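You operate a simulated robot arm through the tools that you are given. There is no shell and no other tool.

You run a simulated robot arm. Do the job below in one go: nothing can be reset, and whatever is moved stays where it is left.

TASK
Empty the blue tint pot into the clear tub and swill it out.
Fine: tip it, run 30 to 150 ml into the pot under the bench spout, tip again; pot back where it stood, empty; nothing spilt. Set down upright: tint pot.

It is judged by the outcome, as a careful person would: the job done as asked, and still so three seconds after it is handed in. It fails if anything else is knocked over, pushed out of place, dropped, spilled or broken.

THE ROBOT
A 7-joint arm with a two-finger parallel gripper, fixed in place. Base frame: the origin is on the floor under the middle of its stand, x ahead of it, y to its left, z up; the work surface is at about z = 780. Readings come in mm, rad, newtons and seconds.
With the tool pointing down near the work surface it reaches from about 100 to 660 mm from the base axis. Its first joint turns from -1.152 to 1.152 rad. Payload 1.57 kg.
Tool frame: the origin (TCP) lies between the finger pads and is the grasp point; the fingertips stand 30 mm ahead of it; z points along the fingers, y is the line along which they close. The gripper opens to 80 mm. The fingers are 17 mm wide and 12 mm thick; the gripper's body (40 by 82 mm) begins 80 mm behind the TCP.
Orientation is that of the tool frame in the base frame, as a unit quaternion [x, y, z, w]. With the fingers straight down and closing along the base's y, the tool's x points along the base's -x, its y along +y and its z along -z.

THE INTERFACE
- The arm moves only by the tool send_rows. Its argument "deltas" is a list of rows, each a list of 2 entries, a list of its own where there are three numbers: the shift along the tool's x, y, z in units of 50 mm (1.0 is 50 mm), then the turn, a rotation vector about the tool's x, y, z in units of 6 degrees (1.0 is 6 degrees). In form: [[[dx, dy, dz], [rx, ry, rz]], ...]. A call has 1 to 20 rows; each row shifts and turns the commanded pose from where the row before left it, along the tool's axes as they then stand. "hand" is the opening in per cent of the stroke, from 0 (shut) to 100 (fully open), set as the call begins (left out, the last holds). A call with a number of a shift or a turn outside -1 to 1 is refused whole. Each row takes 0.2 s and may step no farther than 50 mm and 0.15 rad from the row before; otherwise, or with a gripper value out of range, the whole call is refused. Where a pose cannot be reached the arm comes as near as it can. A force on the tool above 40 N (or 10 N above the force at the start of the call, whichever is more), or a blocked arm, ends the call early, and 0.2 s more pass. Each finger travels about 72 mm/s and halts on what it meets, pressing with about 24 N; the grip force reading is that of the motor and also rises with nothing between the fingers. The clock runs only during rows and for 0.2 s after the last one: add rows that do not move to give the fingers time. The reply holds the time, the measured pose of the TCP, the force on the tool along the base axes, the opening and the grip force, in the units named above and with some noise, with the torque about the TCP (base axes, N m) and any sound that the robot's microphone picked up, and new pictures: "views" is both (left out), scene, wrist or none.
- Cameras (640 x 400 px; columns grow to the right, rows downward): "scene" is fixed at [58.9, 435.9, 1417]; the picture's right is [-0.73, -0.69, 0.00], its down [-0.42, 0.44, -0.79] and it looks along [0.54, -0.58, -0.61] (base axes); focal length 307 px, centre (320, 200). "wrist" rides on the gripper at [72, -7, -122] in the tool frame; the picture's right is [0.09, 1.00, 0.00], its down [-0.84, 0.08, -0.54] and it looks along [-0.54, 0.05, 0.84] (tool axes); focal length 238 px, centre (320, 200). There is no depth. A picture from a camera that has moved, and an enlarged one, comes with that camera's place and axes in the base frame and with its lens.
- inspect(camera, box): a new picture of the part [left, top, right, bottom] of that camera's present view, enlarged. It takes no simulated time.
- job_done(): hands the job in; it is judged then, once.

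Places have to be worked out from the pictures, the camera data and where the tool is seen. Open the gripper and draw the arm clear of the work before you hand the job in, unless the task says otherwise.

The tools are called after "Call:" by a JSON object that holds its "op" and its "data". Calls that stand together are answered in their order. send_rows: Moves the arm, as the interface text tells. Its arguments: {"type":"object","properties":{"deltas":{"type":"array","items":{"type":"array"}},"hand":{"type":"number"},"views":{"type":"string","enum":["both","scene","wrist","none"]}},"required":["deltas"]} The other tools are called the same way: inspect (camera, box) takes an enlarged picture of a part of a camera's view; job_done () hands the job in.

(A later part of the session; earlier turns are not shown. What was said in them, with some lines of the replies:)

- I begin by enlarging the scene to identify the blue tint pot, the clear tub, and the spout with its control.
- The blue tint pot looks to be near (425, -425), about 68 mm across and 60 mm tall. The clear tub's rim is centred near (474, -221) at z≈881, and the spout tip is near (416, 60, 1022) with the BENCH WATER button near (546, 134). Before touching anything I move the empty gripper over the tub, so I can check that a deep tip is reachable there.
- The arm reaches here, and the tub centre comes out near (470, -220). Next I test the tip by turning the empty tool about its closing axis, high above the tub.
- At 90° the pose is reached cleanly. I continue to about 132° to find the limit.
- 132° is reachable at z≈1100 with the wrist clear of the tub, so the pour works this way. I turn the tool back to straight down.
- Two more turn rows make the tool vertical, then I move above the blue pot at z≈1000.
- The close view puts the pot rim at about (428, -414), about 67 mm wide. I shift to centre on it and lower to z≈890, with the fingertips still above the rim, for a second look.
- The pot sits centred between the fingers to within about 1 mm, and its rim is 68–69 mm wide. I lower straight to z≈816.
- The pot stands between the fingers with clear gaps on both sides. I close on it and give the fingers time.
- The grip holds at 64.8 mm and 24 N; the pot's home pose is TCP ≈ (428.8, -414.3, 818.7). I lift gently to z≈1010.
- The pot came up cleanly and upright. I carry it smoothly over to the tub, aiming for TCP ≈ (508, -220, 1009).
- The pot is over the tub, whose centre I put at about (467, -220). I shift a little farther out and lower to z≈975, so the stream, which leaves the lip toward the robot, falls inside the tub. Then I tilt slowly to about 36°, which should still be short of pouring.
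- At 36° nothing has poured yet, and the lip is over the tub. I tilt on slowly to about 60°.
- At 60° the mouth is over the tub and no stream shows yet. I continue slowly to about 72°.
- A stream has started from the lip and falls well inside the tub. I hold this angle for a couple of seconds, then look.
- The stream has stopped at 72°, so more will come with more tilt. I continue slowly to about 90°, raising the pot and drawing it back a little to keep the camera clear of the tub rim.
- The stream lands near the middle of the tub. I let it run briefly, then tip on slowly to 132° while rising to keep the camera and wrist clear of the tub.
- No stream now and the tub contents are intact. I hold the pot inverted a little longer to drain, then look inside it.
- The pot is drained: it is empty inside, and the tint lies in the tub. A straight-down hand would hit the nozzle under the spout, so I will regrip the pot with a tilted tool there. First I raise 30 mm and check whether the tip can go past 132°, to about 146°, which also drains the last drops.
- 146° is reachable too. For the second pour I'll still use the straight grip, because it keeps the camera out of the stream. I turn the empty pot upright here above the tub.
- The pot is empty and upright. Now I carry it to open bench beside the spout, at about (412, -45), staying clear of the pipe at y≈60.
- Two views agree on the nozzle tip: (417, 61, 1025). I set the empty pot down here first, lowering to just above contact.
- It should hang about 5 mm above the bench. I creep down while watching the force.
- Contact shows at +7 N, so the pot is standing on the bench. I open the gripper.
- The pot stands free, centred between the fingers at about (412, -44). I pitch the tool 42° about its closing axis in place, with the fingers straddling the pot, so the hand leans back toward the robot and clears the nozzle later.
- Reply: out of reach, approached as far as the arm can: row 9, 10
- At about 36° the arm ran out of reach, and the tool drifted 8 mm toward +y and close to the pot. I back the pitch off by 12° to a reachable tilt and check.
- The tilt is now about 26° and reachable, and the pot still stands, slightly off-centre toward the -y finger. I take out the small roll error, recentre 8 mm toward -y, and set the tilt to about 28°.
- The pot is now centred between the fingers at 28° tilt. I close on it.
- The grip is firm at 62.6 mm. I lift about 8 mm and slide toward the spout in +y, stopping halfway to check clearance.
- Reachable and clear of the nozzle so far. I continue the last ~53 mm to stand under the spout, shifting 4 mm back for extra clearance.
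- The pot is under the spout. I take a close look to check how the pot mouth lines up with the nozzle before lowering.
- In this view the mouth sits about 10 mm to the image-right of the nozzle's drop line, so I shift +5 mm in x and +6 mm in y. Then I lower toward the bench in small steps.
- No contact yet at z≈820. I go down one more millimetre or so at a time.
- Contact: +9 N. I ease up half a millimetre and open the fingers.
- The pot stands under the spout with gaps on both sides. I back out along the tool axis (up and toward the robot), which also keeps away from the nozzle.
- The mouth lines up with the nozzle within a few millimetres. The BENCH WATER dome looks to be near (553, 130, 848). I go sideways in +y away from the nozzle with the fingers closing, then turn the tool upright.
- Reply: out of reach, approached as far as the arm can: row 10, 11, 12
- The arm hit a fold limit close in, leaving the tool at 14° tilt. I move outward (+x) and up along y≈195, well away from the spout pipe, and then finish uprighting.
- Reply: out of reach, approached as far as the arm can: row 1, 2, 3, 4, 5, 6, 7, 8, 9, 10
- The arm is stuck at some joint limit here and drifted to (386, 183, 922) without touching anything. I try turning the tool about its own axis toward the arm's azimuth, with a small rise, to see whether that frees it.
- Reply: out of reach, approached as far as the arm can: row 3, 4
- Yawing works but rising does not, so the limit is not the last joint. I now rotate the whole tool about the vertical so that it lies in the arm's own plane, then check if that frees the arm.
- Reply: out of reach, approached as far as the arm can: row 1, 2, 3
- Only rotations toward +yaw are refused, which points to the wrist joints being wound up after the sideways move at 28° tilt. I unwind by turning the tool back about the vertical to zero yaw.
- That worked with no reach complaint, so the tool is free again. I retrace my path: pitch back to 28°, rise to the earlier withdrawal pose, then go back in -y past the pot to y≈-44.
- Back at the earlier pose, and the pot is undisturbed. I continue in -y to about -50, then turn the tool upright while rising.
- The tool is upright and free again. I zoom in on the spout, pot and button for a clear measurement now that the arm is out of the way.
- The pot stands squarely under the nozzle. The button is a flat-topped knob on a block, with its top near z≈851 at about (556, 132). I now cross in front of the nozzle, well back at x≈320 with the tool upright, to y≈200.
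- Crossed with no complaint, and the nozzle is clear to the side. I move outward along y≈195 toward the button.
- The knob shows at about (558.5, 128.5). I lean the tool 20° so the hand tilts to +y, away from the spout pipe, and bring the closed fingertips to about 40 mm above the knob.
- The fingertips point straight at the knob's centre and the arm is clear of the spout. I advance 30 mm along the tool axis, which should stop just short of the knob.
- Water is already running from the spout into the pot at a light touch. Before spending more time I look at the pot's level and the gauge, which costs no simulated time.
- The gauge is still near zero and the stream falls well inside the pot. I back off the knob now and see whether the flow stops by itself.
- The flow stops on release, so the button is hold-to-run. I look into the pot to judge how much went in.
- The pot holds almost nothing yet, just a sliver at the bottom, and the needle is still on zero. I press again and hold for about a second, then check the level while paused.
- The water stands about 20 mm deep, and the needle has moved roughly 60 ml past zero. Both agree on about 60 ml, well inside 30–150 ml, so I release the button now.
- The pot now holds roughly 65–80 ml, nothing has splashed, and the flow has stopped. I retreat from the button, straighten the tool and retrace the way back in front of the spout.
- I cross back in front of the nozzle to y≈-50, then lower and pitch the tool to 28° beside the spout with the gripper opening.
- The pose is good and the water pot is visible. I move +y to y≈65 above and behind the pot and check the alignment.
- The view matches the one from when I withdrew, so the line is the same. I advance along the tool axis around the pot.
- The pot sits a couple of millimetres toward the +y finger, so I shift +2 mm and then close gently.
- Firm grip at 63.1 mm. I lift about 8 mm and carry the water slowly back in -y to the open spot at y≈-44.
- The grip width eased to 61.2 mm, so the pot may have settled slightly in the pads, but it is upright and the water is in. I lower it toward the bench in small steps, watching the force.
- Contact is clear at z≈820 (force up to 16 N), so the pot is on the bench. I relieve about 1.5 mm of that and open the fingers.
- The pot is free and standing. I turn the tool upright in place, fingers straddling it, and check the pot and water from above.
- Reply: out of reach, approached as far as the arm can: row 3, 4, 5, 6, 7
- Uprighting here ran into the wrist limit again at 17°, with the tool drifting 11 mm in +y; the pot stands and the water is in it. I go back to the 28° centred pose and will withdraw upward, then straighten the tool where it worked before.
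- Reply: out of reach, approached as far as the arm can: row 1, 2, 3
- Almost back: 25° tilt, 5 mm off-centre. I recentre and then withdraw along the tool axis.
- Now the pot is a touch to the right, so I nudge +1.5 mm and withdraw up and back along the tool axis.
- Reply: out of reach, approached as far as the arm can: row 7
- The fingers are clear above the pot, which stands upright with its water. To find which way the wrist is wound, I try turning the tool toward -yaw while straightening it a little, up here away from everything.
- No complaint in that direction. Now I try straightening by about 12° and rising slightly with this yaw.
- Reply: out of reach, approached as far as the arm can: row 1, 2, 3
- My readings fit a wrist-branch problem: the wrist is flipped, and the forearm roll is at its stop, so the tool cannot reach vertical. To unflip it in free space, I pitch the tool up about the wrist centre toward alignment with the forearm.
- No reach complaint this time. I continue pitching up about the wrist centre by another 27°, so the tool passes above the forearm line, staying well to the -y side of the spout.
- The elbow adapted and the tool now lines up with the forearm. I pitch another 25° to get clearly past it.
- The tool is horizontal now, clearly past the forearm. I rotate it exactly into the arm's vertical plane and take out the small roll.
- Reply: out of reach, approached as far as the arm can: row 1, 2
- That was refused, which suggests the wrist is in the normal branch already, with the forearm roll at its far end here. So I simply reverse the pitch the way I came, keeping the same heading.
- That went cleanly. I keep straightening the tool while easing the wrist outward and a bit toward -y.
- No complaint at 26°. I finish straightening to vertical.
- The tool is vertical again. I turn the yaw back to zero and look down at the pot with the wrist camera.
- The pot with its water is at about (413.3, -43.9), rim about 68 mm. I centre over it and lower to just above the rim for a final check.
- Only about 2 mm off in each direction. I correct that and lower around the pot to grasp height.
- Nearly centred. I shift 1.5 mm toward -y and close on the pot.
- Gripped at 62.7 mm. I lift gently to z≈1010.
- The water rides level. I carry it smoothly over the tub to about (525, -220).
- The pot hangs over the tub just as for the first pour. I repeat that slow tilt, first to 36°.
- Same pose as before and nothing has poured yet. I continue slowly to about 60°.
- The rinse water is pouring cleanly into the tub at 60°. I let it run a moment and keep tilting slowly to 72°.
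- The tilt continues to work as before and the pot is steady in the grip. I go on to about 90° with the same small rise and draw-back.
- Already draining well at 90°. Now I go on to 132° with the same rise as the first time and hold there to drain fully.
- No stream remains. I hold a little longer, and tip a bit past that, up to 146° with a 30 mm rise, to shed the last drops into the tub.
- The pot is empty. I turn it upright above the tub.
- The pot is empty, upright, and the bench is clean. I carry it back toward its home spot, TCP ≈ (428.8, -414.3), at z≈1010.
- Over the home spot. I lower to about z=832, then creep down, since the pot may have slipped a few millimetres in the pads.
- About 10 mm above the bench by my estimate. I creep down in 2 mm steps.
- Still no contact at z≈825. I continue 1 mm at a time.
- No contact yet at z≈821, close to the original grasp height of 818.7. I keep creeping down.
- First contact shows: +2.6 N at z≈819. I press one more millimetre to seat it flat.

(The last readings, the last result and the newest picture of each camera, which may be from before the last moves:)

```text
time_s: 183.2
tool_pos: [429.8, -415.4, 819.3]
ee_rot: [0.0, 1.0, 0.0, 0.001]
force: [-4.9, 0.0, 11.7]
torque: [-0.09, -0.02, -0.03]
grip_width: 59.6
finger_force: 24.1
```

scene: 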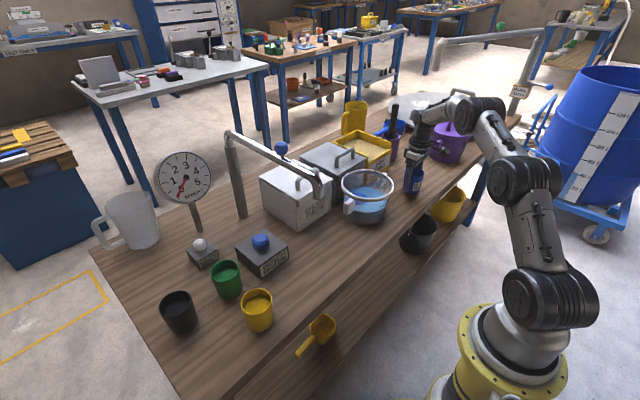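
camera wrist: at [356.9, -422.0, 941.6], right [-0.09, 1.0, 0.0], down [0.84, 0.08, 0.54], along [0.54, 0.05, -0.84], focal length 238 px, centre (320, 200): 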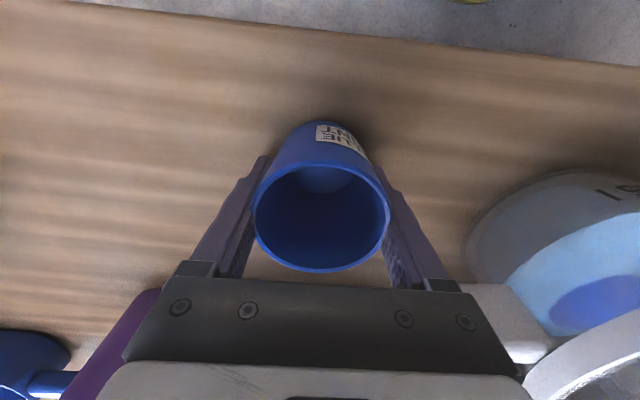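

The pot is seated (+11.7 N). I ease up half a millimetre and open the fingers.

Call:
{"op": "send_rows", "data": {"deltas": [[[0, 0, -0.012], [0, 0, 0]], [[0, 0, 0], [0, 0, 0]]], "views": "none"}}

Call:
{"op": "send_rows", "data": {"deltas": [[[0, 0, 0], [0, 0, 0]], [[0, 0, 0], [0, 0, 0]], [[0, 0, 0], [0, 0, 0]], [[0, 0, 0], [0, 0, 0]], [[0, 0, 0], [0, 0, 0]]], "hand": 100, "views": "both"}}

```text
time_s: 183.8
tool_pos: [431.4, -416.0, 819.1]
ee_rot: [-0.001, 1.0, -0.002, 0.002]
force: [-2.1, 0.3, 14.2]
torque: [-0.06, -0.08, 0.01]
grip_width: 59.8
finger_force: 24.1
```

```text
time_s: 185.0
tool_pos: [429.7, -415.7, 817.9]
ee_rot: [-0.001, 1.0, -0.001, 0.0]
force: [-0.1, 0.0, 0.2]
torque: [0.02, 0.0, -0.02]
grip_width: 79.9
finger_force: 0.0
camera wrist: at [356.9, -421.8, 940.0], right [-0.09, 1.0, 0.0], down [0.84, 0.08, 0.54], along [0.54, 0.05, -0.84], focal length 238 px, centre (320, 200)
```

scene: 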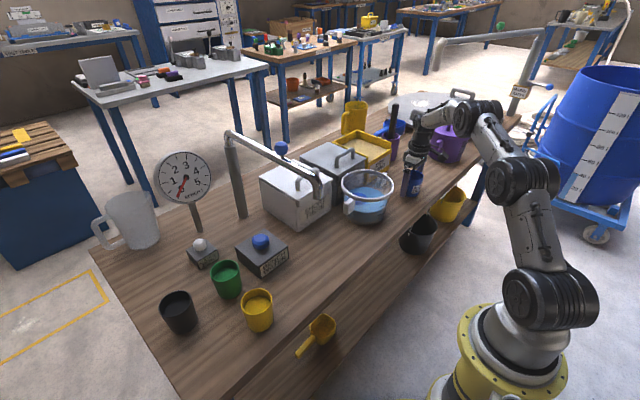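
wrist: 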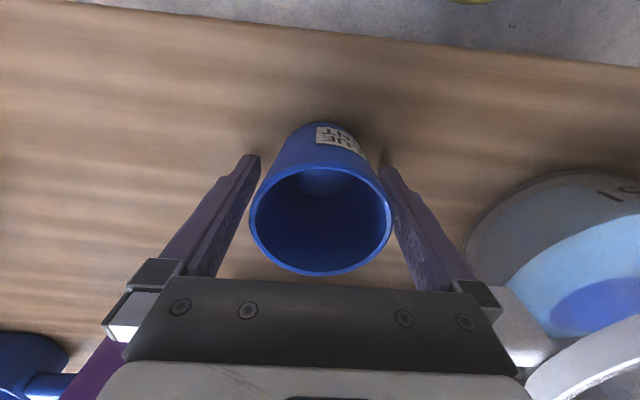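

The pot stands free on its home spot. I lift straight up slowly.

Call:
{"op": "send_rows", "data": {"deltas": [[[0, 0, -0.1], [0, 0, 0]], [[0, 0, -0.2], [0, 0, 0]], [[0, 0, -0.3], [0, 0, 0]], [[0, 0, -0.4], [0, 0, 0]], [[0, 0, -0.5], [0, 0, 0]], [[0, 0, -0.5], [0, 0, 0]], [[0, 0, -0.5], [0, 0, 0]], [[0, 0, -0.5], [0, 0, 0]], [[0, 0, -0.5], [0, 0, 0]], [[0, 0, 0], [0, 0, 0]]], "views": "both"}}

Call:
{"op": "inspect", "data": {"camera": "wrist", "box": [270, 75, 390, 165]}}

Call:
{"op": "inspect", "data": {"camera": "scene", "box": [320, 140, 480, 240]}}

```text
time_s: 187.2
tool_pos: [427.9, -414.4, 989.8]
ee_rot: [0.0, 1.0, -0.001, 0.0]
force: [0.3, 0.9, 0.4]
torque: [-0.05, -0.04, 0.01]
grip_width: 80.0
finger_force: 0.0
camera wrist: at [354.7, -421.3, 1112.4], right [-0.09, 1.0, 0.0], down [0.84, 0.08, 0.54], along [0.54, 0.05, -0.84], focal length 238 px, centre (320, 200)
```

scene: 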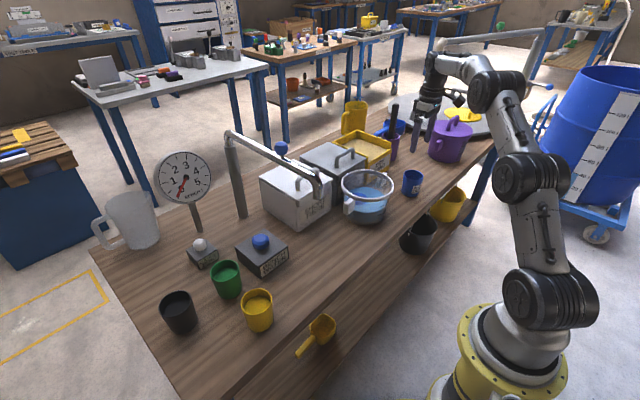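
wrist: 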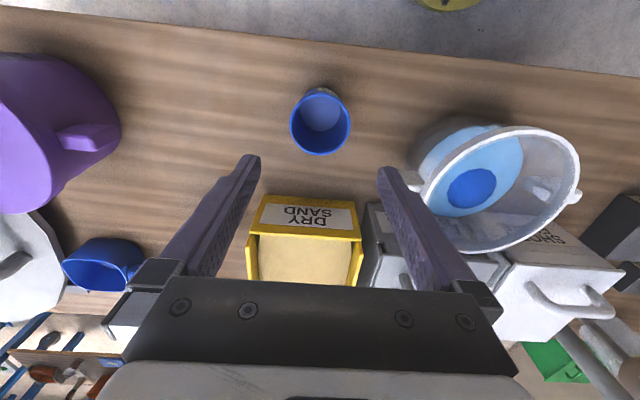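

```text
4.44 times, centred on (330, 120) of wrist
camera zoom: at [354.7, -421.3, 1112.4], right [-0.09, 1.0, 0.0], down [0.84, 0.08, 0.54], along [0.54, 0.05, -0.84], focal length 1059 px, centre (276, 556)
```

zoom: 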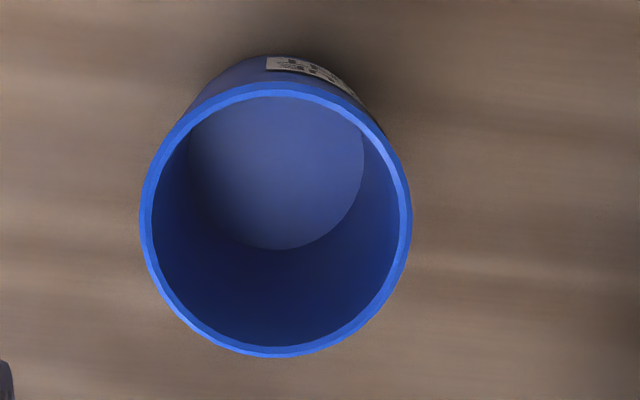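

```text
4.00 times, centred on (400, 190) of scene
camera zoom: at [58.9, 435.9, 1417.0], right [-0.73, -0.69, 0.0], down [-0.42, 0.44, -0.79], along [0.54, -0.58, -0.61], focal length 1228 px, centre (0, 240)
```

zoom: 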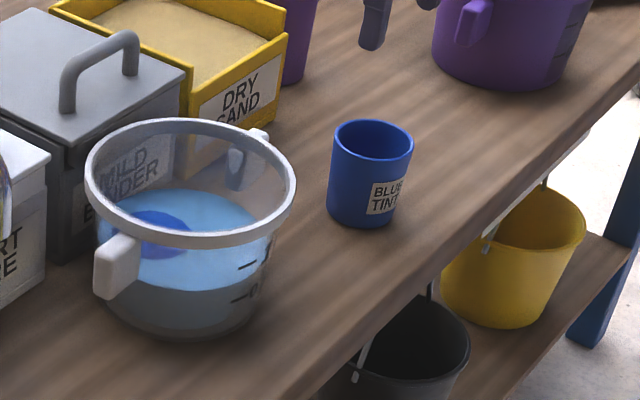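

The pot is back at its original picture position, upright and empty, with nothing spilt around it. I draw the arm up and clear to the starting area.

Call:
{"op": "send_rows", "data": {"deltas": [[[0, 0, -0.6], [0, 0, 0]], [[0, 0, -0.6], [0, 0, 0]], [[0.12, 0.4, -0.4], [0, 0, 0]], [[0.17, 0.58, -0.4], [0, 0, 0]], [[0.17, 0.58, -0.4], [0, 0, 0]], [[0.17, 0.58, -0.4], [0, 0, 0]], [[0.17, 0.58, -0.4], [0, 0, 0]], [[0.17, 0.58, -0.4], [0, 0, 0]], [[0.17, 0.58, -0.4], [0, 0, 0]], [[0.17, 0.58, -0.4], [0, 0, 0]], [[0.17, 0.58, -0.1], [0, 0, 0]], [[0.17, 0.58, 0], [0, 0, 0]], [[0, 0, 0], [0, 0, 0]]], "hand": 100, "views": "both"}}

Call:
{"op": "inspect", "data": {"camera": "scene", "box": [140, 120, 460, 320]}}

```text
time_s: 190.0
tool_pos: [344.4, -133.5, 1218.7]
ee_rot: [0.0, 1.0, -0.001, 0.0]
force: [0.0, -0.3, 0.3]
torque: [-0.03, -0.02, 0.02]
grip_width: 80.2
finger_force: 0.1
camera wrist: at [272.4, -140.3, 1341.2], right [-0.09, 1.0, 0.0], down [0.84, 0.08, 0.54], along [0.54, 0.05, -0.84], focal length 238 px, centre (320, 200)
```

scene: 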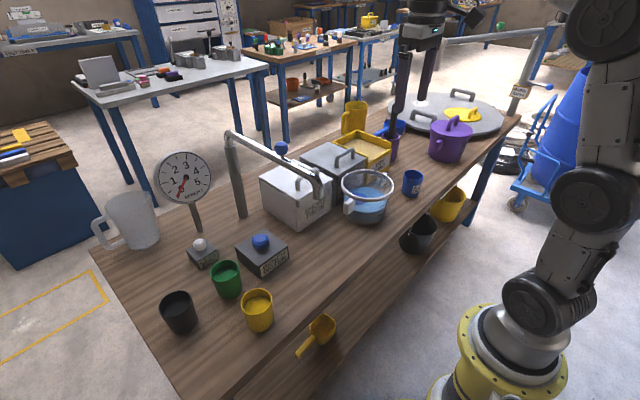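
wrist: 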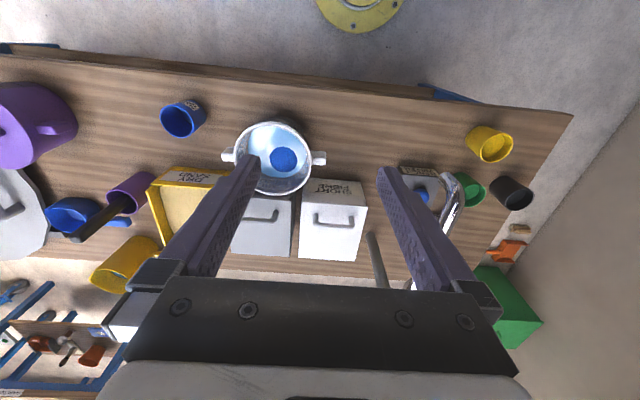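

```text
2.00 times, centred on (300, 220) of scene
camera zoom: at [58.9, 435.9, 1417.0], right [-0.73, -0.69, 0.0], down [-0.42, 0.44, -0.79], along [0.54, -0.58, -0.61], focal length 614 px, centre (360, 160)
```

zoom: 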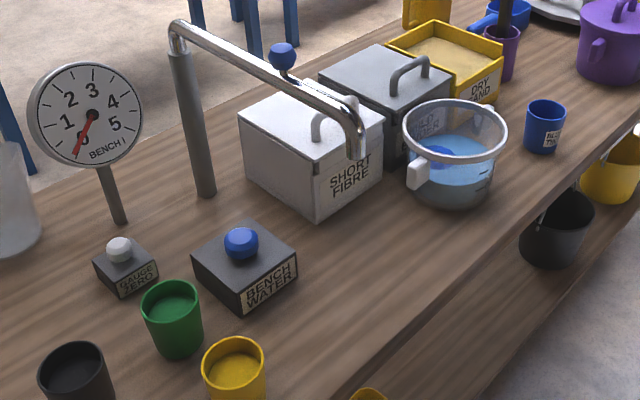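

Everything is in place: the tint pot is home, upright and empty, the tub holds the contents, the spout is off, the bench is dry and the arm is clear with the gripper open. I hand the job in.

Call:
{"op": "job_done", "data": {}}

```text
The job is handed in.
```

The blue tint pot is emptied and swilled out. It is back where it stood, upright and empty, to within about a millimetre by the arm's readings.

- **First tip:** the tint went into the clear tub.
- **Rinse:** I stood the pot under the bench spout and ran in water. My estimate is 65–80 ml, from the level in the pot and the gauge. The button only runs while held, so the flow stopped when I let go.
- **Second tip:** the rinse water went into the tub, and I tipped the pot well past upside-down to drain it.
- **Spills and knocks:** I saw nothing spilt, and everything else looked to be in its place in the last pictures.

The bench gauge now reads slightly above zero from the rinse water; I did not reset it. The arm is clear of the work with the gripper open.
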